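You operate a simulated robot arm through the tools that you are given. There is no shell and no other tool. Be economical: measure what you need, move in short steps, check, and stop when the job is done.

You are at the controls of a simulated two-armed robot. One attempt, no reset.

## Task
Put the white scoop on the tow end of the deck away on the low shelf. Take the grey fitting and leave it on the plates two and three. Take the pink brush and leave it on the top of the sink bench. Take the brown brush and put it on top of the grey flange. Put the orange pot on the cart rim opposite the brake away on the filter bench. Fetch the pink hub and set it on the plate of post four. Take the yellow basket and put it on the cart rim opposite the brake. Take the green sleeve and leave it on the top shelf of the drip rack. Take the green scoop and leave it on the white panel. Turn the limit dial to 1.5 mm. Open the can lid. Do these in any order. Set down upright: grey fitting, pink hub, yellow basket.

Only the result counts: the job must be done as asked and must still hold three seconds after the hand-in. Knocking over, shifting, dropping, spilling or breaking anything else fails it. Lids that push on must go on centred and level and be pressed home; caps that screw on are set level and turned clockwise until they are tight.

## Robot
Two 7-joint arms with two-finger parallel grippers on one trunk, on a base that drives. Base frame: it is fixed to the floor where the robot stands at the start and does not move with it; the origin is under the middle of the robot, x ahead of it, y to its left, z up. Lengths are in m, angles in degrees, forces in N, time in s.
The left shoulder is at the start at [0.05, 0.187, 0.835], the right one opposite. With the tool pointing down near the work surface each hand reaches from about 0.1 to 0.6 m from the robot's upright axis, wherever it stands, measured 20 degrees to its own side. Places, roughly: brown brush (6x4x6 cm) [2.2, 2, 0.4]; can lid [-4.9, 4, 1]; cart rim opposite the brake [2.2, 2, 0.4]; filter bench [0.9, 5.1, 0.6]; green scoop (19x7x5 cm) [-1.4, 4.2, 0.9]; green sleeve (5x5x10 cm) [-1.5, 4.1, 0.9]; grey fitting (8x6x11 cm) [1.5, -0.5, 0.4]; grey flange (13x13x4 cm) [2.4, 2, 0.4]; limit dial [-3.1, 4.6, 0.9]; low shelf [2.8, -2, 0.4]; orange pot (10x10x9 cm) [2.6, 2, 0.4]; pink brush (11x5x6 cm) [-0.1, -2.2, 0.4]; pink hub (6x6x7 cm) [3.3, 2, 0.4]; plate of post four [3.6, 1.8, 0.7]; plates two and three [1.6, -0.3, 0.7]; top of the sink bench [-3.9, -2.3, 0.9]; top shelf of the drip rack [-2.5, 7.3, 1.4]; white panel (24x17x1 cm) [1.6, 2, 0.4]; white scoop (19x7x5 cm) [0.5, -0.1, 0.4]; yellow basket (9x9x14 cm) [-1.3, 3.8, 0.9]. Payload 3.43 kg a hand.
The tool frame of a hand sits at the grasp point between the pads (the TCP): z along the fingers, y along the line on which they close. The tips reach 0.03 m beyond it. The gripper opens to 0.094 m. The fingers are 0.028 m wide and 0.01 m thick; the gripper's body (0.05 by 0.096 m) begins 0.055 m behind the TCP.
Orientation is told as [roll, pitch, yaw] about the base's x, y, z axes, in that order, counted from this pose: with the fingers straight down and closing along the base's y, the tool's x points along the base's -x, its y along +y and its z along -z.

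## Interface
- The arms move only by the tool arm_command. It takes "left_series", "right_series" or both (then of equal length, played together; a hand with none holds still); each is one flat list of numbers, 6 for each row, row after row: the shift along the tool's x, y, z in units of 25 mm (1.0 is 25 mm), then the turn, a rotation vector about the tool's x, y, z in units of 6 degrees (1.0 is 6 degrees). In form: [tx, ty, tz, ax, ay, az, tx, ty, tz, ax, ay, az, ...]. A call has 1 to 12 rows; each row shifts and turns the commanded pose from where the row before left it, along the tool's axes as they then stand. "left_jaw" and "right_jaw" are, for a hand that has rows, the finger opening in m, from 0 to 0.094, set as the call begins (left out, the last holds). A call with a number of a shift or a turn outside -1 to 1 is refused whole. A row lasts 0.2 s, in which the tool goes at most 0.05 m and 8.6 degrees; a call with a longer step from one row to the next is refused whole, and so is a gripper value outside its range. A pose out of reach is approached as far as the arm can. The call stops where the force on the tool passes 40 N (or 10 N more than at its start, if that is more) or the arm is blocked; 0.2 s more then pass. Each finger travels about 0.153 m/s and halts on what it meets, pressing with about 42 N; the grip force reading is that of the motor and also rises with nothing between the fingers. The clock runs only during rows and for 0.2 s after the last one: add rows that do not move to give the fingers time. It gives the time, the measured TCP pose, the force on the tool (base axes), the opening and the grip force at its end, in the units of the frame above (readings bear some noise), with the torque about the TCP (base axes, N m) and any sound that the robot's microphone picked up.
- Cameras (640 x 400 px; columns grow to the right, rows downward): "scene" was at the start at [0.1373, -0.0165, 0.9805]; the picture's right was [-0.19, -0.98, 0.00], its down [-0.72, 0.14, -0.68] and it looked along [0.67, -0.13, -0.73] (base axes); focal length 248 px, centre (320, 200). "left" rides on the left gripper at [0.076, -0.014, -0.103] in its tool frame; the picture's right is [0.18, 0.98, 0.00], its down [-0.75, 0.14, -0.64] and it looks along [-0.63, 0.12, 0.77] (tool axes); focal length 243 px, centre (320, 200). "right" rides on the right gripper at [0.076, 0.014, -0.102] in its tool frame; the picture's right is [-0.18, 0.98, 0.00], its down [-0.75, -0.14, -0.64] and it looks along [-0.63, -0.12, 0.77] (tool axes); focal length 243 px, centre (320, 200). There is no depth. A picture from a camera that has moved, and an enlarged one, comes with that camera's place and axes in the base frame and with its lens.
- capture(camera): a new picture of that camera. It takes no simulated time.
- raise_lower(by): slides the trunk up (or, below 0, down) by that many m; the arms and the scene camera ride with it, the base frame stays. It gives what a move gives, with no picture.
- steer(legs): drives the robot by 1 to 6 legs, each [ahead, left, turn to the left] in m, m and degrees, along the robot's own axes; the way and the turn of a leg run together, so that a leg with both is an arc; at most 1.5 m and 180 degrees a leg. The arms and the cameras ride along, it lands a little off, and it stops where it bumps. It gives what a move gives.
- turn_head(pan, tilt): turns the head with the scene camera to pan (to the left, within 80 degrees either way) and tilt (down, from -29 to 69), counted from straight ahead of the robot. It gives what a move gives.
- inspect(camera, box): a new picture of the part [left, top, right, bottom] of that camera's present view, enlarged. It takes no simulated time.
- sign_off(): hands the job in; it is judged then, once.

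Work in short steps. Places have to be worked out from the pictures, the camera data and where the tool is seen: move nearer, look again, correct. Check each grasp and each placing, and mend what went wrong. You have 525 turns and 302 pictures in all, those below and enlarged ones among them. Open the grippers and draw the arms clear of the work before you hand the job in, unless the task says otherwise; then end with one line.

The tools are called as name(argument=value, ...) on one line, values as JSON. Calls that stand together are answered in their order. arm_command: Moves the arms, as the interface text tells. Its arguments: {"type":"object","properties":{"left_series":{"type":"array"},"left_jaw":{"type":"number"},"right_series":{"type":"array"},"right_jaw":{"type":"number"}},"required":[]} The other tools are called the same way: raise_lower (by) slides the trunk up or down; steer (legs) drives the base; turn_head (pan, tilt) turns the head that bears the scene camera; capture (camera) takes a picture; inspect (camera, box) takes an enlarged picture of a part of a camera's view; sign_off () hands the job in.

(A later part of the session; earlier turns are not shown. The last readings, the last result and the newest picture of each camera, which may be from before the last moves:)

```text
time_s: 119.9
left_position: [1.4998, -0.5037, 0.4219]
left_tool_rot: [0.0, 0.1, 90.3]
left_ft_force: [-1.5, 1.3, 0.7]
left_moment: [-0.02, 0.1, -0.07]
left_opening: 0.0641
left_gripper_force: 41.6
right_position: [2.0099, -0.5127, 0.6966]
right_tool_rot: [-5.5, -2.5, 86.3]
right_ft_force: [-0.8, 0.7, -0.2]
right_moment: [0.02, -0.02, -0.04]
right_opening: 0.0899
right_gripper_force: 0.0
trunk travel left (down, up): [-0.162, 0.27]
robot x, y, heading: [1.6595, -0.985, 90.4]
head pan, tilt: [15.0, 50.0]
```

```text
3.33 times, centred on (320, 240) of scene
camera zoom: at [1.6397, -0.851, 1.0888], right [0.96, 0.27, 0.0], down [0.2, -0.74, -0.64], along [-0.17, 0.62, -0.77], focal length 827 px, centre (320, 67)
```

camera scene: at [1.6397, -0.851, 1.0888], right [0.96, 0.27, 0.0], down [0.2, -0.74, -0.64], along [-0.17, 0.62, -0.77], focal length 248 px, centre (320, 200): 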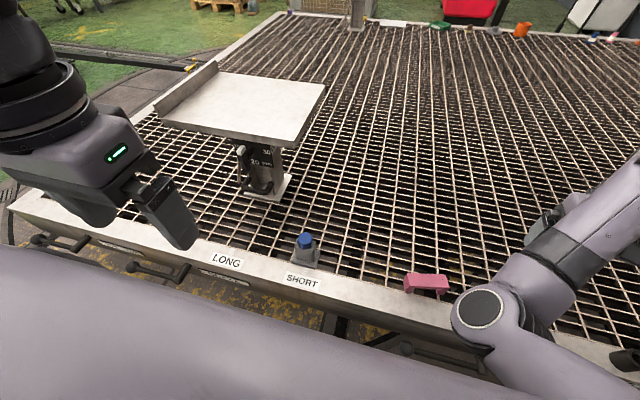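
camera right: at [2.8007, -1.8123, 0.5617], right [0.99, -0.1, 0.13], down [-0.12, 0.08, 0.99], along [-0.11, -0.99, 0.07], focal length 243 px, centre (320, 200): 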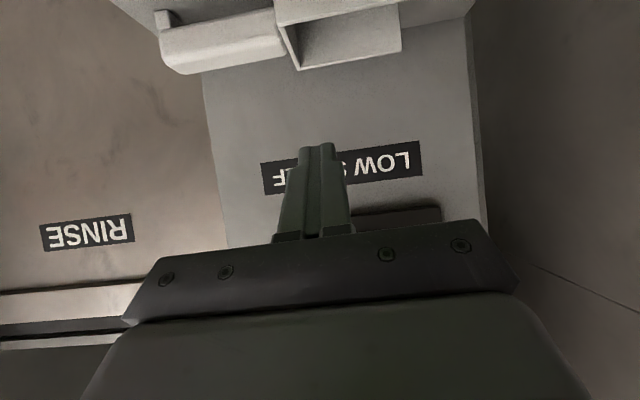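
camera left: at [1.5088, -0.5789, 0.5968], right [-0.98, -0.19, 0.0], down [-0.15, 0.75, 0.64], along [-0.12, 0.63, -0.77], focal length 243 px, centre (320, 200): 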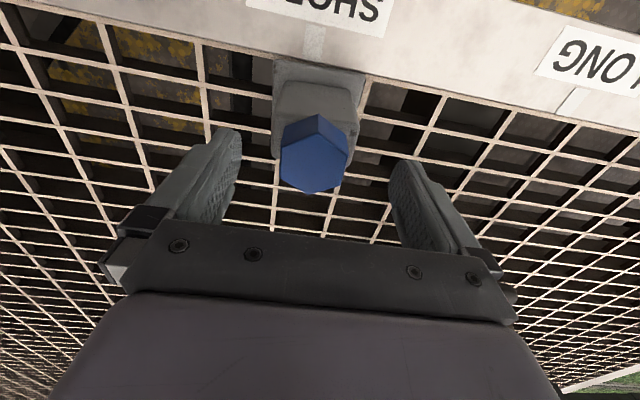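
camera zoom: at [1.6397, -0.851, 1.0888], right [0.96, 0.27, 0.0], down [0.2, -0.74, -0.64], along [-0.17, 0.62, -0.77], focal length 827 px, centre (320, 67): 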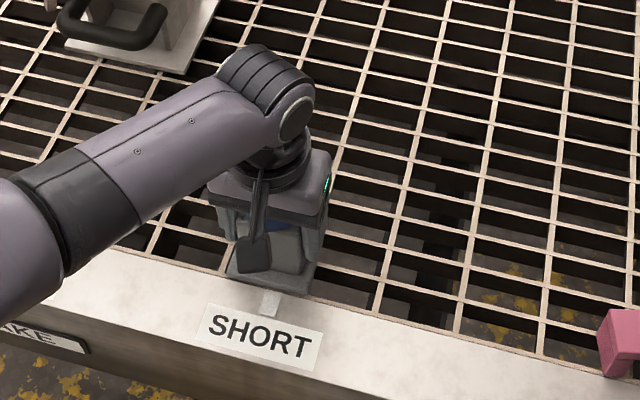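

Gripped at 6.4 cm. I lift slowly, then look.

arm_command(left_series=[0, 0, -0.2, 0, 0, 0, 0, 0, -0.3, 0, 0, 0, 0, 0, -0.4, 0, 0, 0, 0, 0, -0.6, 0, 0, 0, 0, 0, -0.8, 0, 0, 0, 0, 0, -1, 0, 0, 0, 0, 0, -1, 0, 0, 0, 0, 0, -1, 0, 0, 0, 0, 0, -1, 0, 0, 0, 0, 0, -1, 0, 0, 0])

capture(camera="left")

```text
time_s: 122.1
left_position: [1.5019, -0.5025, 0.6033]
left_tool_rot: [0.1, 0.0, 90.4]
left_ft_force: [0.3, 0.9, -2.8]
left_moment: [-0.01, 0.0, 0.04]
left_opening: 0.0639
left_gripper_force: 42.2
right_position: [2.0078, -0.5125, 0.6942]
right_tool_rot: [-5.5, -2.4, 86.4]
right_ft_force: [0.3, -0.4, -0.1]
right_moment: [0.03, 0.01, 0.03]
right_opening: 0.0899
right_gripper_force: 0.1
trunk travel left (down, up): [-0.162, 0.27]
robot x, y, heading: [1.6578, -0.9824, 90.4]
head pan, tilt: [15.0, 50.0]
```

```text
251 pictures are left
camera left: at [1.5166, -0.5772, 0.7053], right [-0.98, -0.19, 0.0], down [-0.15, 0.75, 0.64], along [-0.12, 0.63, -0.77], focal length 243 px, centre (320, 200)
```

left: 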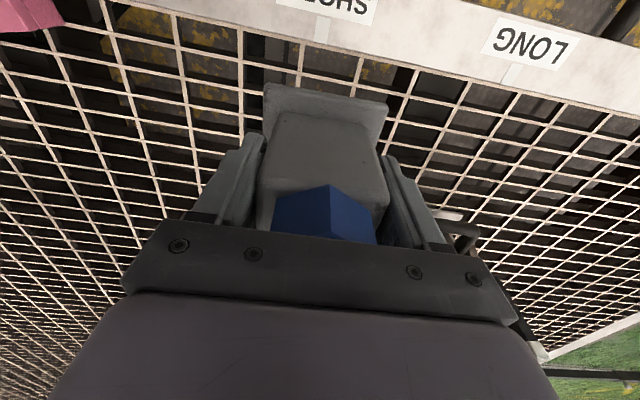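

Upright and held. I raise the arm to ~0.82 and drive left to face plate two.

arm_command(left_series=[0, 0, -1, 0, 0, 0, 0, 0, -1, 0, 0, 0, 0, 0, -1, 0, 0, 0, 0, 0, -1, 0, 0, 0, 0, 0, -1, 0, 0, 0, 0, 0, -1, 0, 0, 0, 0, 0, -1, 0, 0, 0, 0, 0, -1, 0, 0, 0, 0, 0, -1, 0, 0, 0])

steer(legs=[[0.03, 0.22, 0]])

turn_head(pan=10, tilt=40)

capture(camera="scene")

```text
time_s: 124.1
left_position: [1.5033, -0.5026, 0.8291]
left_tool_rot: [0.1, 0.0, 90.4]
left_ft_force: [-0.2, -0.3, -3.3]
left_moment: [0.0, 0.0, 0.03]
left_opening: 0.0639
left_gripper_force: 41.3
right_position: [2.008, -0.5122, 0.6959]
right_tool_rot: [-5.5, -2.5, 86.4]
right_ft_force: [-0.2, 0.9, -0.1]
right_moment: [0.01, 0.01, 0.0]
right_opening: 0.0899
right_gripper_force: 0.0
trunk travel left (down, up): [-0.162, 0.27]
robot x, y, heading: [1.6603, -0.9782, 90.1]
head pan, tilt: [15.0, 50.0]
```

```text
time_s: 125.8
left_position: [1.2887, -0.4733, 0.8295]
left_tool_rot: [0.0, 0.2, 89.9]
left_ft_force: [0.3, -0.1, -3.8]
left_moment: [0.0, 0.01, 0.0]
left_opening: 0.0643
left_gripper_force: 41.8
right_position: [1.7945, -0.4855, 0.6953]
right_tool_rot: [-5.5, -2.5, 85.9]
right_ft_force: [0.2, 0.2, 0.0]
right_moment: [0.01, 0.01, 0.02]
right_opening: 0.0899
right_gripper_force: 0.0
trunk travel left (down, up): [-0.162, 0.27]
robot x, y, heading: [1.4453, -0.9546, 90.0]
head pan, tilt: [15.0, 50.0]
```

```text
time_s: 126.5
left_position: [1.2891, -0.4727, 0.8292]
left_tool_rot: [0.1, 0.1, 90.0]
left_ft_force: [-0.9, 0.1, -2.6]
left_moment: [-0.02, 0.01, 0.01]
left_opening: 0.0641
left_gripper_force: 42.1
right_position: [1.7947, -0.4857, 0.6951]
right_tool_rot: [-5.5, -2.5, 85.9]
right_ft_force: [0.6, 0.6, -0.2]
right_moment: [0.03, -0.04, -0.01]
right_opening: 0.09
right_gripper_force: 0.0
trunk travel left (down, up): [-0.162, 0.27]
robot x, y, heading: [1.4426, -0.9528, 90.2]
head pan, tilt: [10.0, 40.0]
```

```text
250 pictures are left
camera scene: at [1.4288, -0.8124, 1.1029], right [0.98, 0.17, 0.0], down [0.11, -0.63, -0.77], along [-0.13, 0.75, -0.64], focal length 248 px, centre (320, 200)
```

scene: 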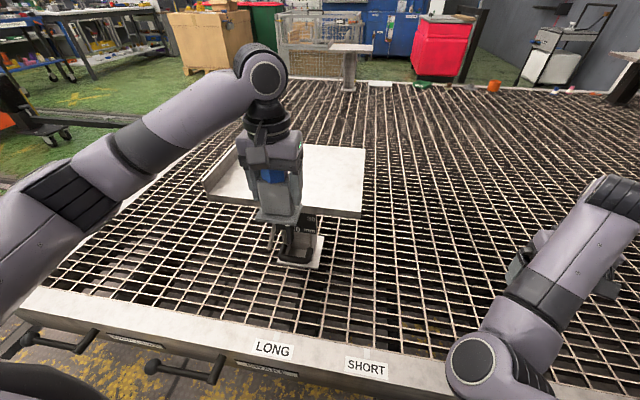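

Now I extend 0.175 over the plate and check reach.

arm_command(left_series=[-1, 0, 0, 0, 0, 0, -1, 0, 0, 0, 0, 0, -1, 0, 0, 0, 0, 0, -1, 0, 0, 0, 0, 0, -1, 0, 0, 0, 0, 0, -1, 0, 0, 0, 0, 0, -1, 0, 0, 0, 0, 0])

inspect(camera="scene", box=[180, 100, 400, 260])

capture(camera="left")

```text
time_s: 128.1
left_position: [1.2861, -0.3292, 0.8287]
left_tool_rot: [0.1, 0.0, 89.9]
left_ft_force: [0.1, 0.3, -2.8]
left_moment: [0.0, -0.04, -0.03]
left_opening: 0.0642
left_gripper_force: 42.2
left hand out of reach, approached as far as the arm can: row 6, 7
right_position: [1.7941, -0.4854, 0.6953]
right_tool_rot: [-5.5, -2.6, 85.8]
right_ft_force: [0.0, 1.1, 0.6]
right_moment: [-0.01, -0.02, -0.02]
right_opening: 0.0901
right_gripper_force: 0.1
trunk travel left (down, up): [-0.162, 0.27]
robot x, y, heading: [1.442, -0.9509, 90.1]
head pan, tilt: [10.0, 40.0]
```

```text
2.50 times, centred on (290, 180) of scene
camera zoom: at [1.4286, -0.8123, 1.1029], right [0.98, 0.17, 0.0], down [0.11, -0.63, -0.77], along [-0.13, 0.75, -0.64], focal length 620 px, centre (395, 250)
```

zoom: 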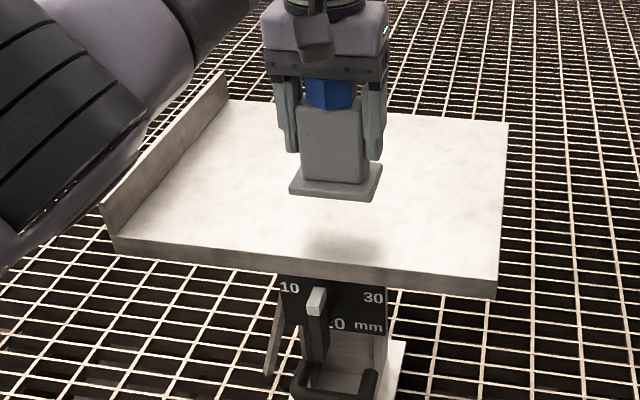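

```text
248 pictures are left
camera left: at [1.3004, -0.4045, 0.9302], right [-0.98, -0.18, 0.0], down [-0.14, 0.75, 0.64], along [-0.12, 0.63, -0.77], focal length 243 px, centre (320, 200)
```

left: 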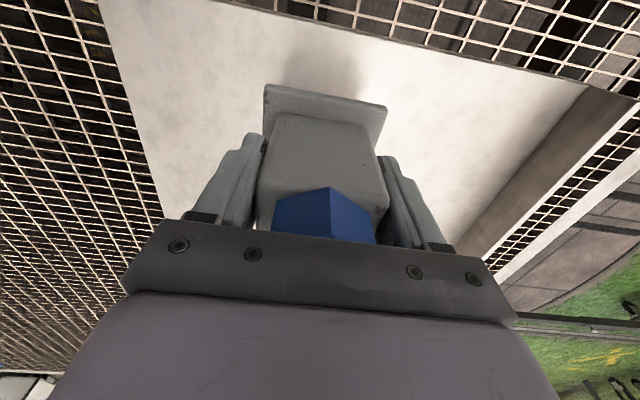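

Reach stops at y −0.329; I'd like a bit more margin, so I drive ahead 3 cm carefully.

steer(legs=[[0.03, 0, 0]])

arm_command(left_series=[0, 0, 0.5, 0, 0, 0, 0, 0, 0.5, 0, 0, 0, 0, 0, 0.4, 0, 0, 0])

inspect(camera="scene", box=[180, 100, 400, 260])

```text
time_s: 129.0
left_position: [1.286, -0.3055, 0.827]
left_tool_rot: [0.1, 0.2, 90.1]
left_ft_force: [0.4, 0.8, -3.1]
left_moment: [-0.03, -0.01, 0.01]
left_opening: 0.0644
left_gripper_force: 42.4
right_position: [1.7954, -0.4619, 0.6964]
right_tool_rot: [-5.6, -2.5, 85.9]
right_ft_force: [0.0, 0.4, 0.8]
right_moment: [0.03, 0.0, 0.01]
right_opening: 0.0899
right_gripper_force: 0.1
trunk travel left (down, up): [-0.162, 0.27]
robot x, y, heading: [1.4422, -0.9289, 90.1]
head pan, tilt: [10.0, 40.0]
stopped in leg 1: the robot was blocked; the commanded pose is now the measured one
```

```text
time_s: 129.8
left_position: [1.2872, -0.305, 0.7924]
left_tool_rot: [0.1, 0.1, 90.0]
left_ft_force: [-0.2, 0.5, -2.1]
left_moment: [0.0, 0.02, -0.03]
left_opening: 0.0642
left_gripper_force: 41.8
right_position: [1.7952, -0.4623, 0.6968]
right_tool_rot: [-5.4, -2.5, 85.9]
right_ft_force: [-0.2, 1.7, 0.2]
right_moment: [-0.02, -0.02, 0.04]
right_opening: 0.09
right_gripper_force: 0.0
trunk travel left (down, up): [-0.162, 0.27]
robot x, y, heading: [1.4417, -0.9292, 90.0]
head pan, tilt: [10.0, 40.0]
```

```text
2.50 times, centred on (290, 180) of scene
camera zoom: at [1.4289, -0.7891, 1.1029], right [0.98, 0.17, 0.0], down [0.11, -0.63, -0.77], along [-0.13, 0.75, -0.64], focal length 620 px, centre (395, 250)
```

zoom: 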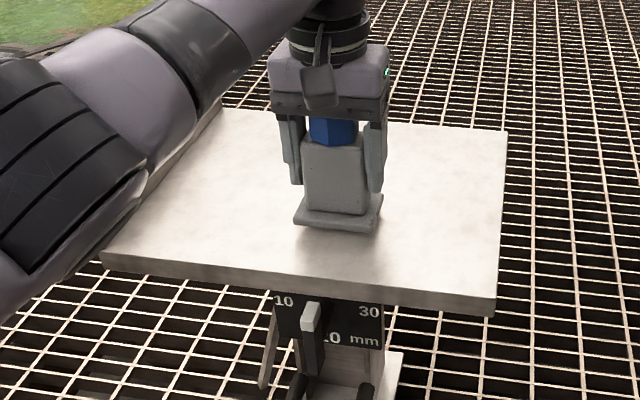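

Reached y −0.305 (base touched the rim and stopped). I lower gently to contact.

arm_command(left_series=[0, 0, 0.3, 0, 0, 0, 0, 0, 0.3, 0, 0, 0, 0, 0, 0.2, 0, 0, 0, 0, 0, 0.2, 0, 0, 0, 0, 0, 0.2, 0, 0, 0])

inspect(camera="scene", box=[180, 100, 400, 260])

```text
time_s: 130.9
left_position: [1.2863, -0.3034, 0.7777]
left_tool_rot: [0.0, -1.1, 89.8]
left_ft_force: [-1.4, -0.5, 14.3]
left_moment: [-0.52, 0.22, 0.06]
left_opening: 0.0642
left_gripper_force: 41.9
right_position: [1.7955, -0.4625, 0.696]
right_tool_rot: [-5.6, -2.7, 85.9]
right_ft_force: [0.7, 0.5, -0.6]
right_moment: [0.02, 0.05, 0.0]
right_opening: 0.0898
right_gripper_force: 0.1
trunk travel left (down, up): [-0.162, 0.27]
robot x, y, heading: [1.4405, -0.9296, 90.0]
head pan, tilt: [10.0, 40.0]
stopped in row 5 (left hand): the force on the tool passed its limit (the readings are from after the stop); the commanded pose is now the measured one
```

```text
2.50 times, centred on (290, 180) of scene
camera zoom: at [1.4291, -0.7906, 1.1029], right [0.98, 0.17, 0.0], down [0.11, -0.63, -0.77], along [-0.13, 0.76, -0.64], focal length 620 px, centre (395, 250)
```

zoom: 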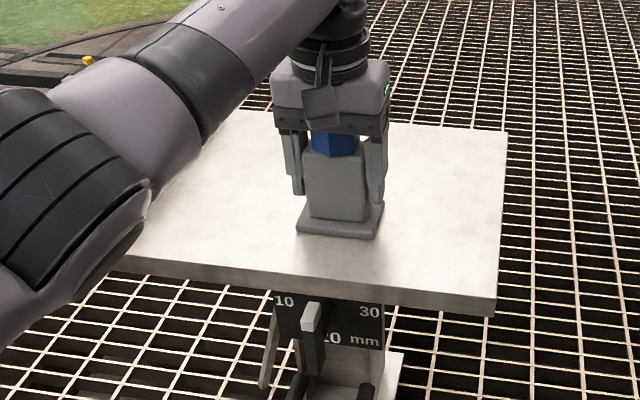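

Resting on the plate. I release and rise.

arm_command(left_series=[0, 0, 0, 0, 0, 0, 0, 0, 0, 0, 0, 0], left_jaw=0.094)

arm_command(left_series=[0, 0, -0.4, 0, 0, 0, 0, 0, -0.6, 0, 0, 0, 0, 0, -0.8, 0, 0, 0, 0, 0, -1, 0, 0, 0, 0.5, 0, -1, 0, 0, 0, 1, 0, -0.5, 0, 0, 0, 1, 0, 0, 0, 0, 0, 1, 0, 0, 0, 0, 0])

capture(camera="scene")

```text
time_s: 131.5
left_position: [1.2871, -0.3037, 0.7771]
left_tool_rot: [0.0, -1.0, 89.8]
left_ft_force: [0.2, 2.5, 18.2]
left_moment: [-0.26, 0.0, 0.01]
left_opening: 0.094
left_gripper_force: 0.0
right_position: [1.7953, -0.4624, 0.697]
right_tool_rot: [-5.5, -2.6, 85.9]
right_ft_force: [-0.8, -0.1, -0.7]
right_moment: [0.01, 0.0, 0.0]
right_opening: 0.0899
right_gripper_force: 0.0
trunk travel left (down, up): [-0.162, 0.27]
robot x, y, heading: [1.4392, -0.9313, 90.2]
head pan, tilt: [10.0, 40.0]
```

```text
time_s: 133.3
left_position: [1.2869, -0.3961, 0.8803]
left_tool_rot: [0.1, -0.7, 89.8]
left_ft_force: [-0.2, -0.1, 0.2]
left_moment: [-0.01, -0.01, 0.02]
left_opening: 0.0943
left_gripper_force: 0.1
left hand out of reach, approached as far as the arm can: row 4
right_position: [1.7949, -0.4611, 0.6956]
right_tool_rot: [-5.5, -2.6, 85.9]
right_ft_force: [-0.3, -0.4, -0.2]
right_moment: [0.01, 0.0, 0.0]
right_opening: 0.0899
right_gripper_force: 0.1
trunk travel left (down, up): [-0.162, 0.27]
robot x, y, heading: [1.4454, -0.9327, 90.1]
head pan, tilt: [10.0, 40.0]
```

```text
245 pictures are left
camera scene: at [1.4289, -0.7893, 1.1029], right [0.98, 0.17, 0.0], down [0.11, -0.63, -0.77], along [-0.13, 0.75, -0.64], focal length 248 px, centre (320, 200)
```

scene: 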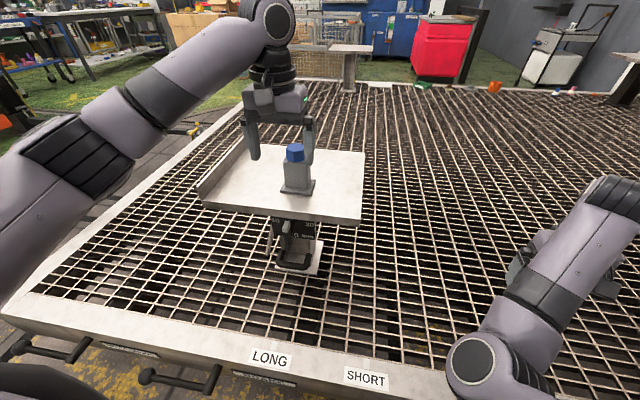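

The fitting stands upright on plate two. Next the pink brush on the bench's lower shelf at (−0.1, −2.2): I back off, turn around and drive over.

arm_command(left_series=[1, 0, 0, 0, 0, 0, 1, 0, 0, 0, 0, 0, 1, 0, 0, 0, 0, 0, 1, 0, 0, 0, 0, 0, 1, 0, 0, 0, 0, 0])

steer(legs=[[-0.3, 0, 0], [0, 0, -90], [0, 0, -90], [0, -1.4, 0]])

turn_head(pan=0, tilt=30)

capture(camera="scene")

```text
time_s: 134.5
left_position: [1.2851, -0.5179, 0.8801]
left_tool_rot: [0.0, -0.7, 89.9]
left_ft_force: [0.3, 0.3, 0.0]
left_moment: [0.01, 0.06, -0.01]
left_opening: 0.0939
left_gripper_force: 0.0
right_position: [1.7949, -0.4618, 0.696]
right_tool_rot: [-5.5, -2.7, 85.8]
right_ft_force: [-0.3, -0.5, 0.2]
right_moment: [0.01, -0.01, 0.01]
right_opening: 0.0899
right_gripper_force: 0.0
trunk travel left (down, up): [-0.162, 0.27]
robot x, y, heading: [1.4439, -0.9309, 90.1]
head pan, tilt: [10.0, 40.0]
```

```text
time_s: 150.9
left_position: [0.1528, -1.5926, 0.8796]
left_tool_rot: [0.0, -0.8, -93.4]
left_ft_force: [0.6, 1.0, 0.9]
left_moment: [0.03, -0.02, 0.02]
left_opening: 0.094
left_gripper_force: 0.1
right_position: [-0.3594, -1.6162, 0.6957]
right_tool_rot: [-5.5, -2.7, -97.5]
right_ft_force: [0.1, 0.6, -0.2]
right_moment: [-0.02, 0.04, 0.0]
right_opening: 0.09
right_gripper_force: 0.0
trunk travel left (down, up): [-0.162, 0.27]
robot x, y, heading: [0.0215, -1.1698, -93.3]
head pan, tilt: [10.0, 40.0]
```

```text
time_s: 151.6
left_position: [0.1541, -1.5924, 0.8793]
left_tool_rot: [0.0, -0.7, -93.5]
left_ft_force: [-0.6, 0.8, 0.1]
left_moment: [-0.01, 0.01, 0.02]
left_opening: 0.0942
left_gripper_force: 0.0
right_position: [-0.3592, -1.6169, 0.6965]
right_tool_rot: [-5.5, -2.5, -97.5]
right_ft_force: [-0.1, -0.1, -0.2]
right_moment: [0.0, 0.01, -0.01]
right_opening: 0.0903
right_gripper_force: 0.0
trunk travel left (down, up): [-0.162, 0.27]
robot x, y, heading: [0.0177, -1.1732, -93.7]
head pan, tilt: [0.0, 30.0]
```

```text
244 pictures are left
camera scene: at [0.013, -1.321, 1.1183], right [-1.0, 0.06, 0.0], down [0.03, 0.5, -0.87], along [-0.05, -0.86, -0.5], focal length 248 px, centre (320, 200)
```

scene: 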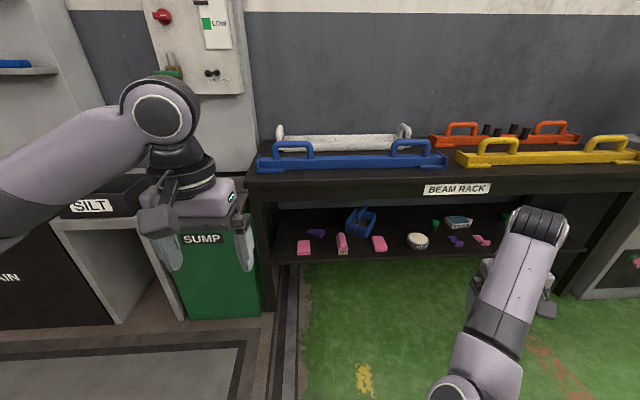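

Several pink things lie on the lower shelf. I zoom in to find the pink brush.

inspect(camera="scene", box=[280, 195, 400, 265])

inspect(camera="scene", box=[390, 195, 510, 265])

```text
5.33 times, centred on (340, 230) of scene
camera zoom: at [0.013, -1.321, 1.1183], right [-1.0, 0.06, 0.0], down [0.03, 0.5, -0.87], along [-0.05, -0.86, -0.5], focal length 1324 px, centre (213, 40)
```

zoom: 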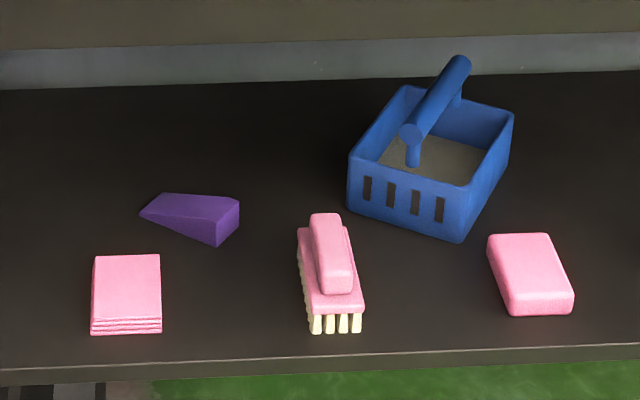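

```text
5.33 times, centred on (450, 230) of scene
camera zoom: at [0.013, -1.321, 1.1183], right [-1.0, 0.06, 0.0], down [0.03, 0.5, -0.87], along [-0.05, -0.86, -0.5], focal length 1324 px, centre (-373, 40)
```

zoom: 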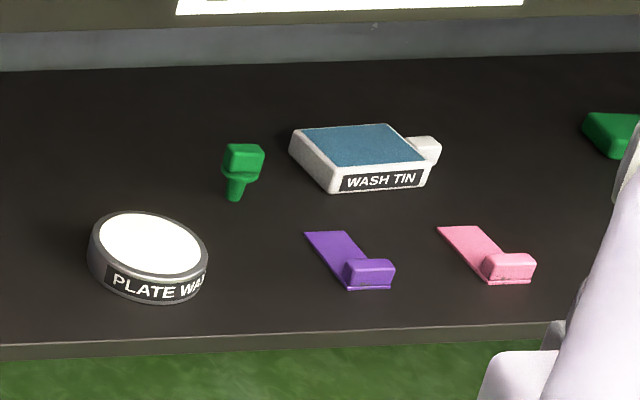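

The pink brush (with bristles) is at about (−0.13, −2.145), handle along y. I'll take it with the right hand pitched forward; first I tuck the left hand and move nearer.

arm_command(left_series=[0.8, 0, -0.6, 0, 0, 0, 0.8, 0, -0.6, 0, 0, 0, 0.8, 0, -0.6, 0, 0, 0, 0.8, 0, -0.6, 0, 0, 0, 0.8, 0, -0.6, 0, 0, 0, 0.8, 0, -0.6, 0, 0, 0])

steer(legs=[[0, 0, 3.6], [0.27, 0.05, 0]])

turn_head(pan=-10, tilt=45)

capture(camera="scene")

```text
time_s: 153.0
left_position: [0.1598, -1.4729, 0.9678]
left_tool_rot: [0.0, -0.7, -93.5]
left_ft_force: [-0.2, -0.7, -0.1]
left_moment: [0.02, -0.01, 0.02]
left_opening: 0.0941
left_gripper_force: 0.1
right_position: [-0.3577, -1.6155, 0.6961]
right_tool_rot: [-5.5, -2.6, -97.4]
right_ft_force: [0.1, -0.3, -0.2]
right_moment: [0.03, -0.01, -0.02]
right_opening: 0.09
right_gripper_force: 0.2
trunk travel left (down, up): [-0.162, 0.27]
robot x, y, heading: [0.0226, -1.1667, -93.7]
head pan, tilt: [0.0, 30.0]
```

```text
time_s: 155.4
left_position: [0.2313, -1.7363, 0.9672]
left_tool_rot: [0.0, -0.7, -90.0]
left_ft_force: [0.4, 0.4, 0.4]
left_moment: [-0.02, -0.04, -0.01]
left_opening: 0.0939
left_gripper_force: 0.0
right_position: [-0.2795, -1.9128, 0.696]
right_tool_rot: [-5.5, -2.5, -93.9]
right_ft_force: [-0.1, 0.2, -0.3]
right_moment: [0.01, 0.0, -0.03]
right_opening: 0.0899
right_gripper_force: 0.0
trunk travel left (down, up): [-0.162, 0.27]
robot x, y, heading: [0.0737, -1.4403, -89.9]
head pan, tilt: [0.0, 30.0]
```

```text
time_s: 156.2
left_position: [0.23, -1.7361, 0.9684]
left_tool_rot: [0.0, -0.7, -90.0]
left_ft_force: [0.7, 0.6, -0.3]
left_moment: [-0.01, -0.03, 0.02]
left_opening: 0.0942
left_gripper_force: 0.0
right_position: [-0.2796, -1.9123, 0.696]
right_tool_rot: [-5.5, -2.6, -93.9]
right_ft_force: [0.9, -0.6, 0.3]
right_moment: [0.0, -0.01, 0.0]
right_opening: 0.0901
right_gripper_force: 0.1
trunk travel left (down, up): [-0.162, 0.27]
robot x, y, heading: [0.0761, -1.4421, -89.8]
head pan, tilt: [-10.0, 45.0]
```

```text
241 pictures are left
camera scene: at [0.0592, -1.5847, 1.0958], right [-0.99, 0.17, 0.0], down [0.12, 0.7, -0.71], along [-0.12, -0.7, -0.71], focal length 248 px, centre (320, 200)
```

scene: 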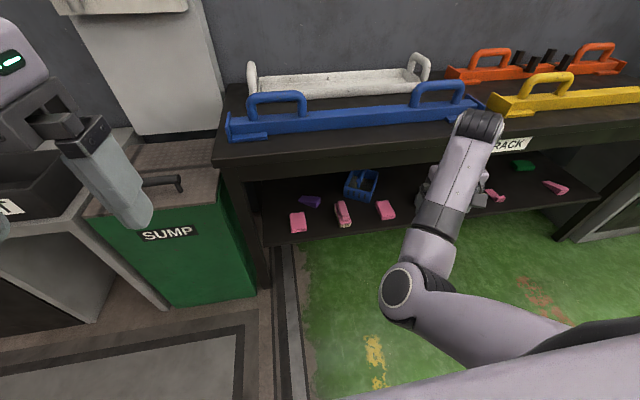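

The rack's front edge is at y≈−1.98, z≈0.83; the opening is tall enough. I pitch the right hand ~45° forward while moving it in line with the brush.

arm_command(right_series=[0, 0.7, 0, -0.9, 0, -0.65, 0, 0.78, 0, 0, -0.9, 0, 0, 0.78, 0, 0, -0.9, 0, 0, 0.78, 0, 0, -0.9, 0, 0, 0.78, 0, 0, -0.9, 0, 0, 0.78, 0, 0, -0.9, 0, 0, 0.78, 0, 0, -0.9, 0, 0, 0.78, 0, 0, -0.9, 0], right_jaw=0.07)

capture(camera="right")

```text
time_s: 157.3
left_position: [0.2303, -1.7367, 0.9671]
left_tool_rot: [-0.1, -0.7, -89.9]
left_ft_force: [1.2, -0.6, 0.1]
left_moment: [-0.01, 0.02, 0.02]
left_opening: 0.0941
left_gripper_force: 0.0
right_position: [-0.2592, -1.9222, 0.7177]
right_tool_rot: [-8.3, -24.6, -91.3]
right_ft_force: [0.4, 0.3, 1.0]
right_moment: [0.01, -0.03, -0.01]
right_opening: 0.0699
right_gripper_force: 0.1
trunk travel left (down, up): [-0.162, 0.27]
robot x, y, heading: [0.0733, -1.4437, -89.9]
head pan, tilt: [-10.0, 45.0]
stopped in row 5 (right hand): the arm was blocked; the commanded pose is now the measured one
```

```text
240 pictures are left
camera right: at [-0.2271, -1.8111, 0.7759], right [0.97, -0.25, -0.05], down [-0.06, -0.41, 0.91], along [-0.25, -0.88, -0.41], focal length 243 px, centre (320, 200)
```

right: 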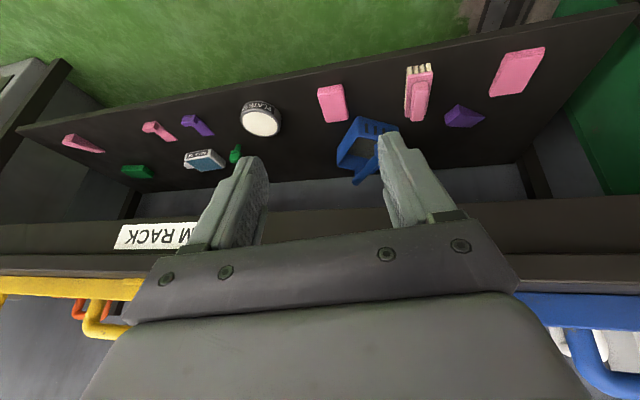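

Moving inward jams the elbow against the trunk. I keep the arm on its side and shift the base left instead, then continue pitching.

steer(legs=[[-0.12, 0.134, 0]])

arm_command(right_series=[0, -0.4, 0, -0.7, 0, 0, 0, -0.4, 0, -0.7, 0, 0, 0, 0, 0.3, 0, -0.9, 0, 0, 0, 0.3, 0, -0.9, 0, 0, 0, 0.3, 0, -0.9, 0])

capture(camera="scene")

```text
time_s: 158.8
left_position: [0.3603, -1.6162, 0.9663]
left_tool_rot: [0.0, -0.8, -89.8]
left_ft_force: [-0.3, 1.2, 0.3]
left_moment: [0.04, -0.02, 0.02]
left_opening: 0.0939
left_gripper_force: 0.0
right_position: [-0.1283, -1.8035, 0.7171]
right_tool_rot: [-8.2, -24.8, -91.2]
right_ft_force: [0.8, 0.6, 0.3]
right_moment: [0.0, 0.05, -0.02]
right_opening: 0.0701
right_gripper_force: 0.0
trunk travel left (down, up): [-0.162, 0.27]
robot x, y, heading: [0.1992, -1.3248, -89.4]
head pan, tilt: [-10.0, 45.0]
```

```text
time_s: 160.0
left_position: [0.3594, -1.6163, 0.9661]
left_tool_rot: [-0.1, -0.8, -89.8]
left_ft_force: [0.1, 0.6, 0.0]
left_moment: [0.0, 0.0, 0.0]
left_opening: 0.0939
left_gripper_force: 0.1
right_position: [-0.1475, -1.8143, 0.7001]
right_tool_rot: [0.3, -41.0, -91.2]
right_ft_force: [0.0, 0.8, -0.4]
right_moment: [0.01, -0.01, 0.04]
right_opening: 0.0702
right_gripper_force: 0.0
trunk travel left (down, up): [-0.162, 0.27]
robot x, y, heading: [0.1995, -1.3245, -89.8]
head pan, tilt: [-10.0, 45.0]
```

```text
239 pictures are left
camera scene: at [0.188, -1.4648, 1.0957], right [-0.99, 0.17, 0.0], down [0.12, 0.7, -0.71], along [-0.12, -0.7, -0.71], focal length 248 px, centre (320, 200)
```

scene: 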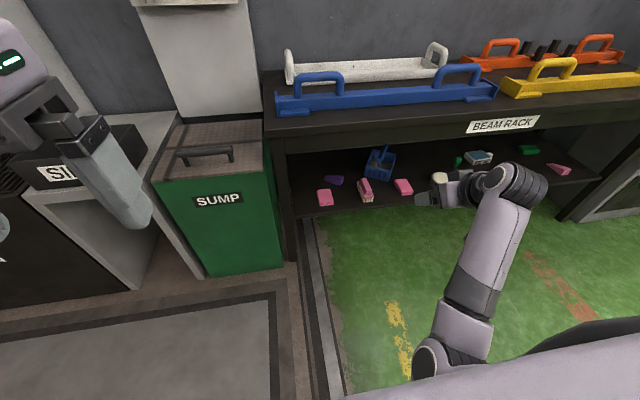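

Good posture now. I advance half-way along the approach, then look with the wrist camera.

arm_command(right_series=[-0.1, 0.1, 1, 0, 0, 0, -0.1, 0.1, 1, 0, 0, 0, -0.1, 0.1, 1, 0, 0, 0, -0.1, 0.1, 1, 0, 0, 0, -0.1, 0.1, 1, 0, 0, 0, -0.1, 0.1, 1, 0, 0, 0, -0.1, 0.1, 1, 0, 0, 0, -0.1, 0.1, 1, 0, 0, 0])

capture(camera="right")

```text
time_s: 161.8
left_position: [0.3604, -1.6157, 0.9686]
left_tool_rot: [0.0, -0.7, -89.7]
left_ft_force: [0.3, 0.0, 0.2]
left_moment: [0.0, 0.0, -0.02]
left_opening: 0.0939
left_gripper_force: 0.3
right_position: [-0.1305, -1.9587, 0.562]
right_tool_rot: [0.2, -40.9, -91.2]
right_ft_force: [0.0, -0.4, -0.1]
right_moment: [0.0, -0.02, 0.0]
right_opening: 0.0702
right_gripper_force: 0.1
trunk travel left (down, up): [-0.162, 0.27]
robot x, y, heading: [0.1994, -1.3269, -89.5]
head pan, tilt: [-10.0, 45.0]
```

```text
238 pictures are left
camera right: at [-0.1142, -1.8337, 0.5899], right [0.98, -0.16, 0.12], down [-0.15, -0.15, 0.98], along [-0.14, -0.98, -0.17], focal length 243 px, centre (320, 200)
```

right: 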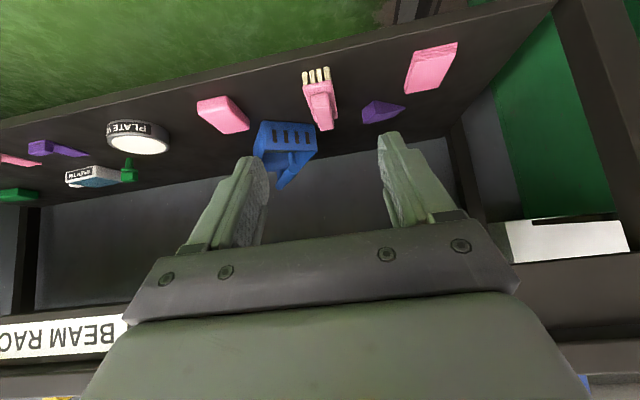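

Brush handle centre at about (−0.133, −2.15), top z≈0.425. I drive 0.1 ahead and then finish the approach with the arm.

steer(legs=[[0.1, 0, 0]])

arm_command(right_series=[0.2, 0, 0.9, 0, 0, 0, 0.2, 0, 0.9, 0, 0, 0, 0.2, 0, 0.9, 0, 0, 0])

capture(camera="right")

```text
time_s: 163.0
left_position: [0.3598, -1.7166, 0.9667]
left_tool_rot: [-0.1, -0.6, -89.7]
left_ft_force: [-0.2, 0.2, 0.8]
left_moment: [-0.02, 0.02, 0.0]
left_opening: 0.0941
left_gripper_force: 0.1
right_position: [-0.1296, -2.0579, 0.5617]
right_tool_rot: [0.2, -40.9, -91.3]
right_ft_force: [0.0, 0.7, 0.0]
right_moment: [-0.01, 0.03, 0.01]
right_opening: 0.0701
right_gripper_force: 0.1
trunk travel left (down, up): [-0.162, 0.27]
robot x, y, heading: [0.1997, -1.4245, -89.8]
head pan, tilt: [-10.0, 45.0]
```

```text
time_s: 163.8
left_position: [0.3602, -1.7159, 0.9666]
left_tool_rot: [0.0, -0.7, -89.8]
left_ft_force: [0.0, -0.3, -0.2]
left_moment: [-0.01, -0.02, 0.02]
left_opening: 0.094
left_gripper_force: 0.0
right_position: [-0.1319, -2.091, 0.5026]
right_tool_rot: [0.2, -41.0, -91.4]
right_ft_force: [-0.7, -0.4, -0.3]
right_moment: [-0.01, 0.0, -0.02]
right_opening: 0.0699
right_gripper_force: 0.0
trunk travel left (down, up): [-0.162, 0.27]
robot x, y, heading: [0.1999, -1.4252, -89.8]
head pan, tilt: [-10.0, 45.0]
```

```text
237 pictures are left
camera right: at [-0.1158, -1.9662, 0.5303], right [0.98, -0.16, 0.12], down [-0.15, -0.15, 0.98], along [-0.14, -0.98, -0.17], focal length 243 px, centre (320, 200)
```

right: 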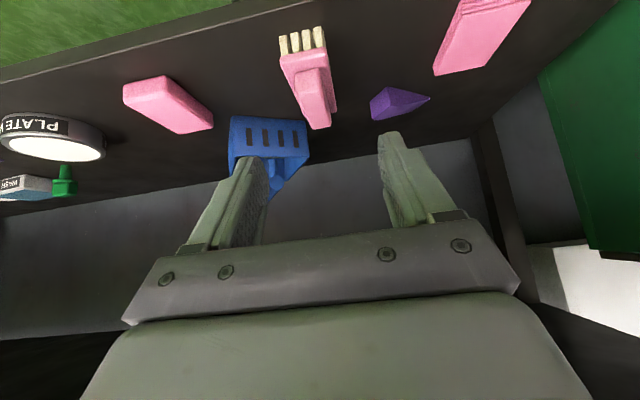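

Aligned. I go the last 8 cm along the tool and close.

arm_command(right_series=[0.12, 0, 0.8, 0, 0, 0, 0.12, 0, 0.8, 0, 0, 0, 0.12, 0, 0.8, 0, 0, 0, 0.12, 0, 0.8, 0, 0, 0])

arm_command(right_series=[0, 0, 0, 0, 0, 0, 0, 0, 0, 0, 0, 0, 0, 0, 0, 0, 0, 0], right_jaw=0.0)

capture(camera="right")

```text
time_s: 164.8
left_position: [0.3609, -1.7157, 0.9678]
left_tool_rot: [0.0, -0.7, -89.8]
left_ft_force: [0.0, -0.5, -0.4]
left_moment: [0.0, 0.01, 0.01]
left_opening: 0.0941
left_gripper_force: 0.1
right_position: [-0.1307, -2.093, 0.4953]
right_tool_rot: [0.3, -40.9, -91.4]
right_ft_force: [-0.3, 0.2, 0.4]
right_moment: [0.02, -0.01, -0.01]
right_opening: 0.0702
right_gripper_force: 0.1
right hand out of reach, approached as far as the arm can: row 1, 2, 3, 4
trunk travel left (down, up): [-0.162, 0.27]
robot x, y, heading: [0.2032, -1.4202, -90.0]
head pan, tilt: [-10.0, 45.0]
```

```text
time_s: 165.6
left_position: [0.3589, -1.7155, 0.9671]
left_tool_rot: [0.0, -0.7, -89.8]
left_ft_force: [0.8, -0.6, 0.9]
left_moment: [0.03, 0.01, 0.0]
left_opening: 0.0944
left_gripper_force: 0.1
right_position: [-0.1312, -2.0935, 0.4946]
right_tool_rot: [0.2, -40.7, -91.3]
right_ft_force: [-0.6, 0.3, -0.1]
right_moment: [0.02, 0.04, 0.0]
right_opening: 0.0001
right_gripper_force: 33.1
trunk travel left (down, up): [-0.162, 0.27]
robot x, y, heading: [0.1994, -1.4218, -89.6]
head pan, tilt: [-10.0, 45.0]
```

```text
236 pictures are left
camera right: at [-0.1143, -1.9672, 0.5227], right [0.98, -0.16, 0.12], down [-0.15, -0.15, 0.98], along [-0.14, -0.98, -0.17], focal length 243 px, centre (320, 200)
```

right: 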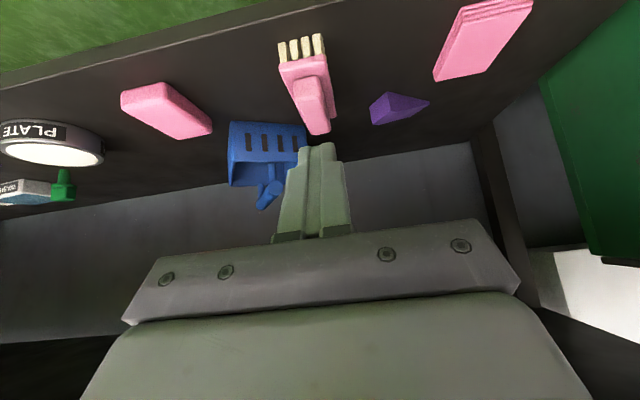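

Out of arm reach by a few cm. I reopen, drive 4 cm ahead, and lower with the trunk.

arm_command(right_series=[0, 0, 0, 0, 0, 0, 0, 0, 0, 0, 0, 0], right_jaw=0.07)

steer(legs=[[0.042, 0, 0]])

raise_lower(by=-0.045)

capture(camera="right")

```text
time_s: 166.2
left_position: [0.3596, -1.7159, 0.9676]
left_tool_rot: [0.0, -0.7, -89.9]
left_ft_force: [-0.4, -0.1, -0.6]
left_moment: [0.02, -0.02, -0.02]
left_opening: 0.094
left_gripper_force: 0.1
right_position: [-0.1311, -2.0933, 0.4943]
right_tool_rot: [0.2, -40.9, -91.3]
right_ft_force: [0.0, 1.2, 0.4]
right_moment: [0.02, 0.0, 0.02]
right_opening: 0.0701
right_gripper_force: 0.0
trunk travel left (down, up): [-0.162, 0.27]
robot x, y, heading: [0.2011, -1.4251, -89.5]
head pan, tilt: [-10.0, 45.0]
```

```text
time_s: 167.1
left_position: [0.3611, -1.7582, 0.9677]
left_tool_rot: [0.0, -0.7, -89.7]
left_ft_force: [0.0, -0.1, -0.8]
left_moment: [0.01, -0.01, 0.0]
left_opening: 0.0939
left_gripper_force: 0.0
right_position: [-0.1297, -2.1356, 0.4959]
right_tool_rot: [0.1, -40.8, -91.4]
right_ft_force: [-0.1, 0.4, 0.6]
right_moment: [-0.03, 0.0, 0.0]
right_opening: 0.0702
right_gripper_force: 0.1
trunk travel left (down, up): [-0.162, 0.27]
robot x, y, heading: [0.199, -1.4681, -89.6]
head pan, tilt: [-10.0, 45.0]
```

```text
time_s: 167.9
left_position: [0.3594, -1.7588, 0.9223]
left_tool_rot: [0.1, -0.7, -89.8]
left_ft_force: [-0.2, -0.2, 0.6]
left_moment: [-0.01, 0.02, 0.04]
left_opening: 0.0941
left_gripper_force: 0.1
right_position: [-0.1309, -2.134, 0.4496]
right_tool_rot: [0.2, -40.8, -91.4]
right_ft_force: [-0.1, 0.0, -0.2]
right_moment: [-0.02, 0.0, 0.01]
right_opening: 0.07
right_gripper_force: 0.1
trunk travel left (down, up): [-0.117, 0.315]
robot x, y, heading: [0.1981, -1.4657, -89.7]
head pan, tilt: [-10.0, 45.0]
```

```text
235 pictures are left
camera right: at [-0.1143, -2.0094, 0.4779], right [0.98, -0.16, 0.12], down [-0.15, -0.15, 0.98], along [-0.14, -0.98, -0.17], focal length 243 px, centre (320, 200)
```

right: 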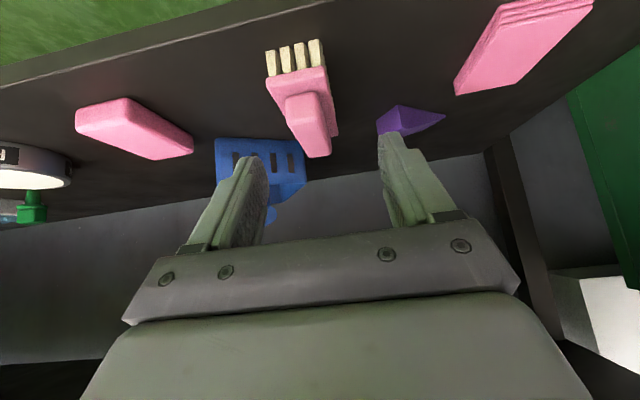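

The handle is centred a bit nearer (y≈−2.12). I pull back 2 cm and lower 1.7 cm, then close.

arm_command(right_series=[0.3, -0.03, -0.26, 0, 0, 0, 0.3, -0.03, -0.26, 0, 0, 0])

raise_lower(by=-0.018)

inspect(camera="right", box=[200, 20, 440, 200])

```text
time_s: 168.6
left_position: [0.3601, -1.7583, 0.9225]
left_tool_rot: [0.0, -0.7, -89.7]
left_ft_force: [-0.5, 0.9, -0.2]
left_moment: [-0.02, 0.0, 0.05]
left_opening: 0.094
left_gripper_force: 0.1
right_position: [-0.1305, -2.1152, 0.4487]
right_tool_rot: [0.2, -40.8, -91.4]
right_ft_force: [0.5, -0.1, 0.8]
right_moment: [-0.04, 0.03, 0.0]
right_opening: 0.0701
right_gripper_force: 0.2
trunk travel left (down, up): [-0.117, 0.315]
robot x, y, heading: [0.1998, -1.4647, -89.4]
head pan, tilt: [-10.0, 45.0]
```

```text
time_s: 169.2
left_position: [0.3599, -1.7576, 0.9052]
left_tool_rot: [-0.1, -0.7, -89.8]
left_ft_force: [-0.8, -0.4, 0.1]
left_moment: [-0.02, 0.01, -0.01]
left_opening: 0.0939
left_gripper_force: 0.0
right_position: [-0.132, -2.1157, 0.4303]
right_tool_rot: [0.2, -40.9, -91.4]
right_ft_force: [0.7, -0.2, 0.4]
right_moment: [-0.04, 0.01, 0.02]
right_opening: 0.0701
right_gripper_force: 0.0
trunk travel left (down, up): [-0.099, 0.333]
robot x, y, heading: [0.2014, -1.4661, -89.7]
head pan, tilt: [-10.0, 45.0]
```

```text
2.22 times, centred on (320, 110) of right
camera zoom: at [-0.1151, -1.9901, 0.4589], right [0.98, -0.16, 0.12], down [-0.15, -0.15, 0.98], along [-0.14, -0.98, -0.17], focal length 539 px, centre (320, 400)
```

zoom: 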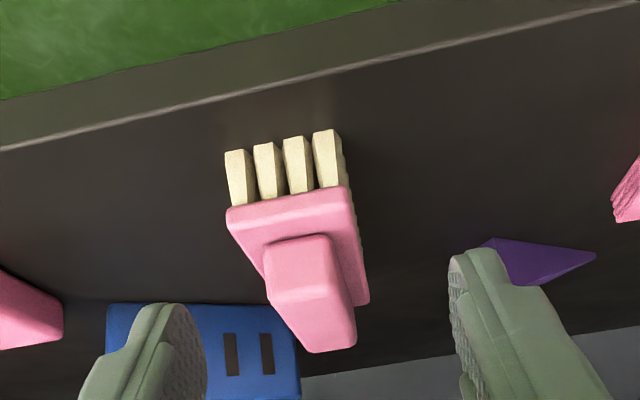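

The fingertips straddle the handle. I close.

arm_command(right_series=[0, 0, 0, 0, 0, 0, 0, 0, 0, 0, 0, 0, 0, 0, 0, 0, 0, 0], right_jaw=0.0)

raise_lower(by=0.02)

capture(camera="right")

```text
time_s: 170.0
left_position: [0.3605, -1.7585, 0.9047]
left_tool_rot: [0.0, -0.7, -89.8]
left_ft_force: [-0.4, 0.1, -0.3]
left_moment: [-0.01, 0.01, 0.03]
left_opening: 0.0938
left_gripper_force: 0.0
right_position: [-0.132, -2.1159, 0.4312]
right_tool_rot: [0.0, -40.9, -91.5]
right_ft_force: [-0.4, 0.2, -0.2]
right_moment: [-0.02, -0.01, 0.01]
right_opening: 0.0
right_gripper_force: 33.0
trunk travel left (down, up): [-0.099, 0.333]
robot x, y, heading: [0.1985, -1.4668, -90.0]
head pan, tilt: [-10.0, 45.0]
```

```text
time_s: 170.7
left_position: [0.3604, -1.7596, 0.9238]
left_tool_rot: [0.1, -0.7, -89.9]
left_ft_force: [0.2, 0.4, -0.1]
left_moment: [0.02, -0.01, 0.01]
left_opening: 0.0937
left_gripper_force: 0.1
right_position: [-0.1319, -2.1153, 0.4508]
right_tool_rot: [0.2, -40.8, -91.3]
right_ft_force: [-0.3, 0.1, -0.3]
right_moment: [-0.02, 0.0, 0.01]
right_opening: 0.0
right_gripper_force: 33.5
trunk travel left (down, up): [-0.119, 0.313]
robot x, y, heading: [0.2029, -1.4668, -89.6]
head pan, tilt: [-10.0, 45.0]
```

```text
233 pictures are left
camera right: at [-0.1153, -1.9901, 0.4788], right [0.98, -0.16, 0.12], down [-0.15, -0.15, 0.98], along [-0.14, -0.98, -0.17], focal length 243 px, centre (320, 200)
```

right: 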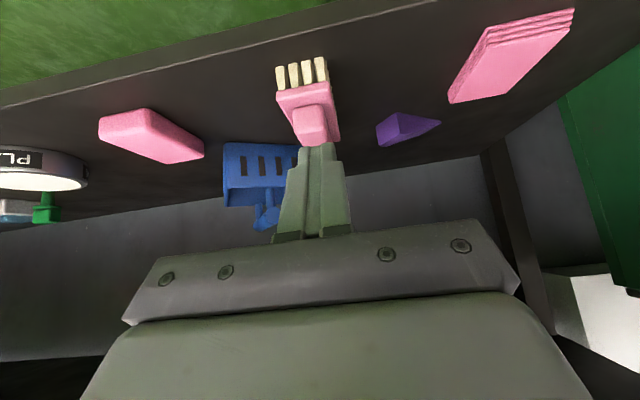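

The brush actually sits lower and farther: top ≈0.385 at (−0.138, −2.205) by triangulation. I open, drive 7 cm ahead and lower 6 cm.

arm_command(right_series=[0, -0.25, 0, 0, 0, 0, 0, 0, 0, 0, 0, 0], right_jaw=0.07)

steer(legs=[[0.073, 0, 0]])

raise_lower(by=-0.04)

capture(camera="right")

```text
time_s: 171.3
left_position: [0.3591, -1.7588, 0.9237]
left_tool_rot: [0.0, -0.8, -89.8]
left_ft_force: [-1.0, 1.0, -0.4]
left_moment: [0.02, -0.02, 0.0]
left_opening: 0.0943
left_gripper_force: 0.2
right_position: [-0.1374, -2.1156, 0.4508]
right_tool_rot: [0.2, -41.0, -91.3]
right_ft_force: [0.8, 0.4, -0.3]
right_moment: [0.01, 0.03, -0.01]
right_opening: 0.0698
right_gripper_force: 0.1
trunk travel left (down, up): [-0.119, 0.313]
robot x, y, heading: [0.2, -1.4655, -89.6]
head pan, tilt: [-10.0, 45.0]
```

```text
time_s: 172.3
left_position: [0.3597, -1.8318, 0.9247]
left_tool_rot: [0.0, -0.7, -89.9]
left_ft_force: [-0.2, 0.2, -0.5]
left_moment: [0.01, 0.04, -0.04]
left_opening: 0.0942
left_gripper_force: 0.0
right_position: [-0.1381, -2.1894, 0.4515]
right_tool_rot: [0.2, -40.9, -91.4]
right_ft_force: [1.6, -1.0, -0.1]
right_moment: [0.01, 0.01, -0.04]
right_opening: 0.07
right_gripper_force: 0.0
trunk travel left (down, up): [-0.119, 0.313]
robot x, y, heading: [0.2013, -1.536, -89.8]
head pan, tilt: [-10.0, 45.0]
```

```text
time_s: 173.1
left_position: [0.3611, -1.8315, 0.8838]
left_tool_rot: [0.1, -0.7, -89.9]
left_ft_force: [-0.7, 0.7, 0.0]
left_moment: [-0.01, 0.01, -0.01]
left_opening: 0.0942
left_gripper_force: 0.1
right_position: [-0.1385, -2.1891, 0.4107]
right_tool_rot: [0.2, -40.9, -91.4]
right_ft_force: [0.7, 0.6, 0.6]
right_moment: [0.04, -0.03, 0.01]
right_opening: 0.0701
right_gripper_force: 0.0
trunk travel left (down, up): [-0.079, 0.353]
robot x, y, heading: [0.2047, -1.539, -90.0]
head pan, tilt: [-10.0, 45.0]
```

```text
232 pictures are left
camera right: at [-0.121, -2.0629, 0.4388], right [0.98, -0.16, 0.12], down [-0.15, -0.15, 0.98], along [-0.14, -0.98, -0.17], focal length 243 px, centre (320, 200)
```

right: 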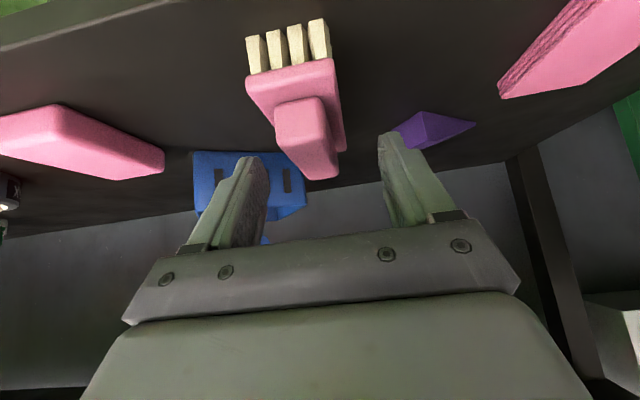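

Refined: handle centre near (−0.147, −2.22), z 0.36–0.385. I step forward 2 cm and down 2 cm along the tool.

arm_command(right_series=[0, -0.16, 0.6, 0, 0, 0, 0, -0.16, 0.6, 0, 0, 0])

inspect(camera="right", box=[200, 20, 440, 200])

```text
time_s: 173.7
left_position: [0.3602, -1.8317, 0.8846]
left_tool_rot: [0.0, -0.6, -90.0]
left_ft_force: [-0.1, 0.5, -0.3]
left_moment: [-0.02, 0.0, 0.02]
left_opening: 0.0939
left_gripper_force: 0.0
right_position: [-0.1432, -2.1962, 0.3971]
right_tool_rot: [0.2, -40.9, -91.4]
right_ft_force: [-0.6, 0.6, 0.1]
right_moment: [0.0, -0.02, -0.02]
right_opening: 0.0699
right_gripper_force: 0.0
right hand out of reach, approached as far as the arm can: row 2
trunk travel left (down, up): [-0.079, 0.353]
robot x, y, heading: [0.1994, -1.5404, -89.5]
head pan, tilt: [-10.0, 45.0]
```

```text
2.22 times, centred on (320, 110) of right
camera zoom: at [-0.1272, -2.0705, 0.4246], right [0.98, -0.16, 0.12], down [-0.15, -0.15, 0.98], along [-0.14, -0.98, -0.17], focal length 539 px, centre (320, 400)
```

zoom: 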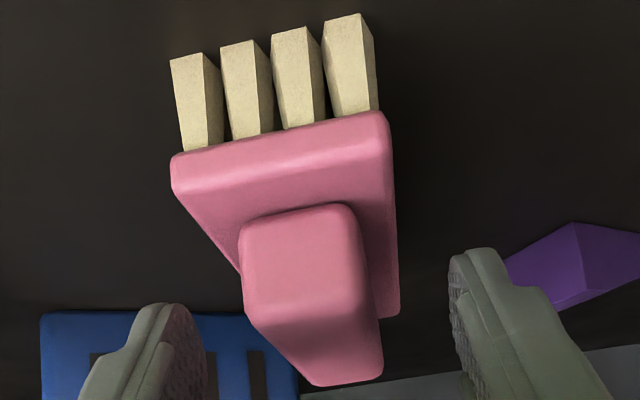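

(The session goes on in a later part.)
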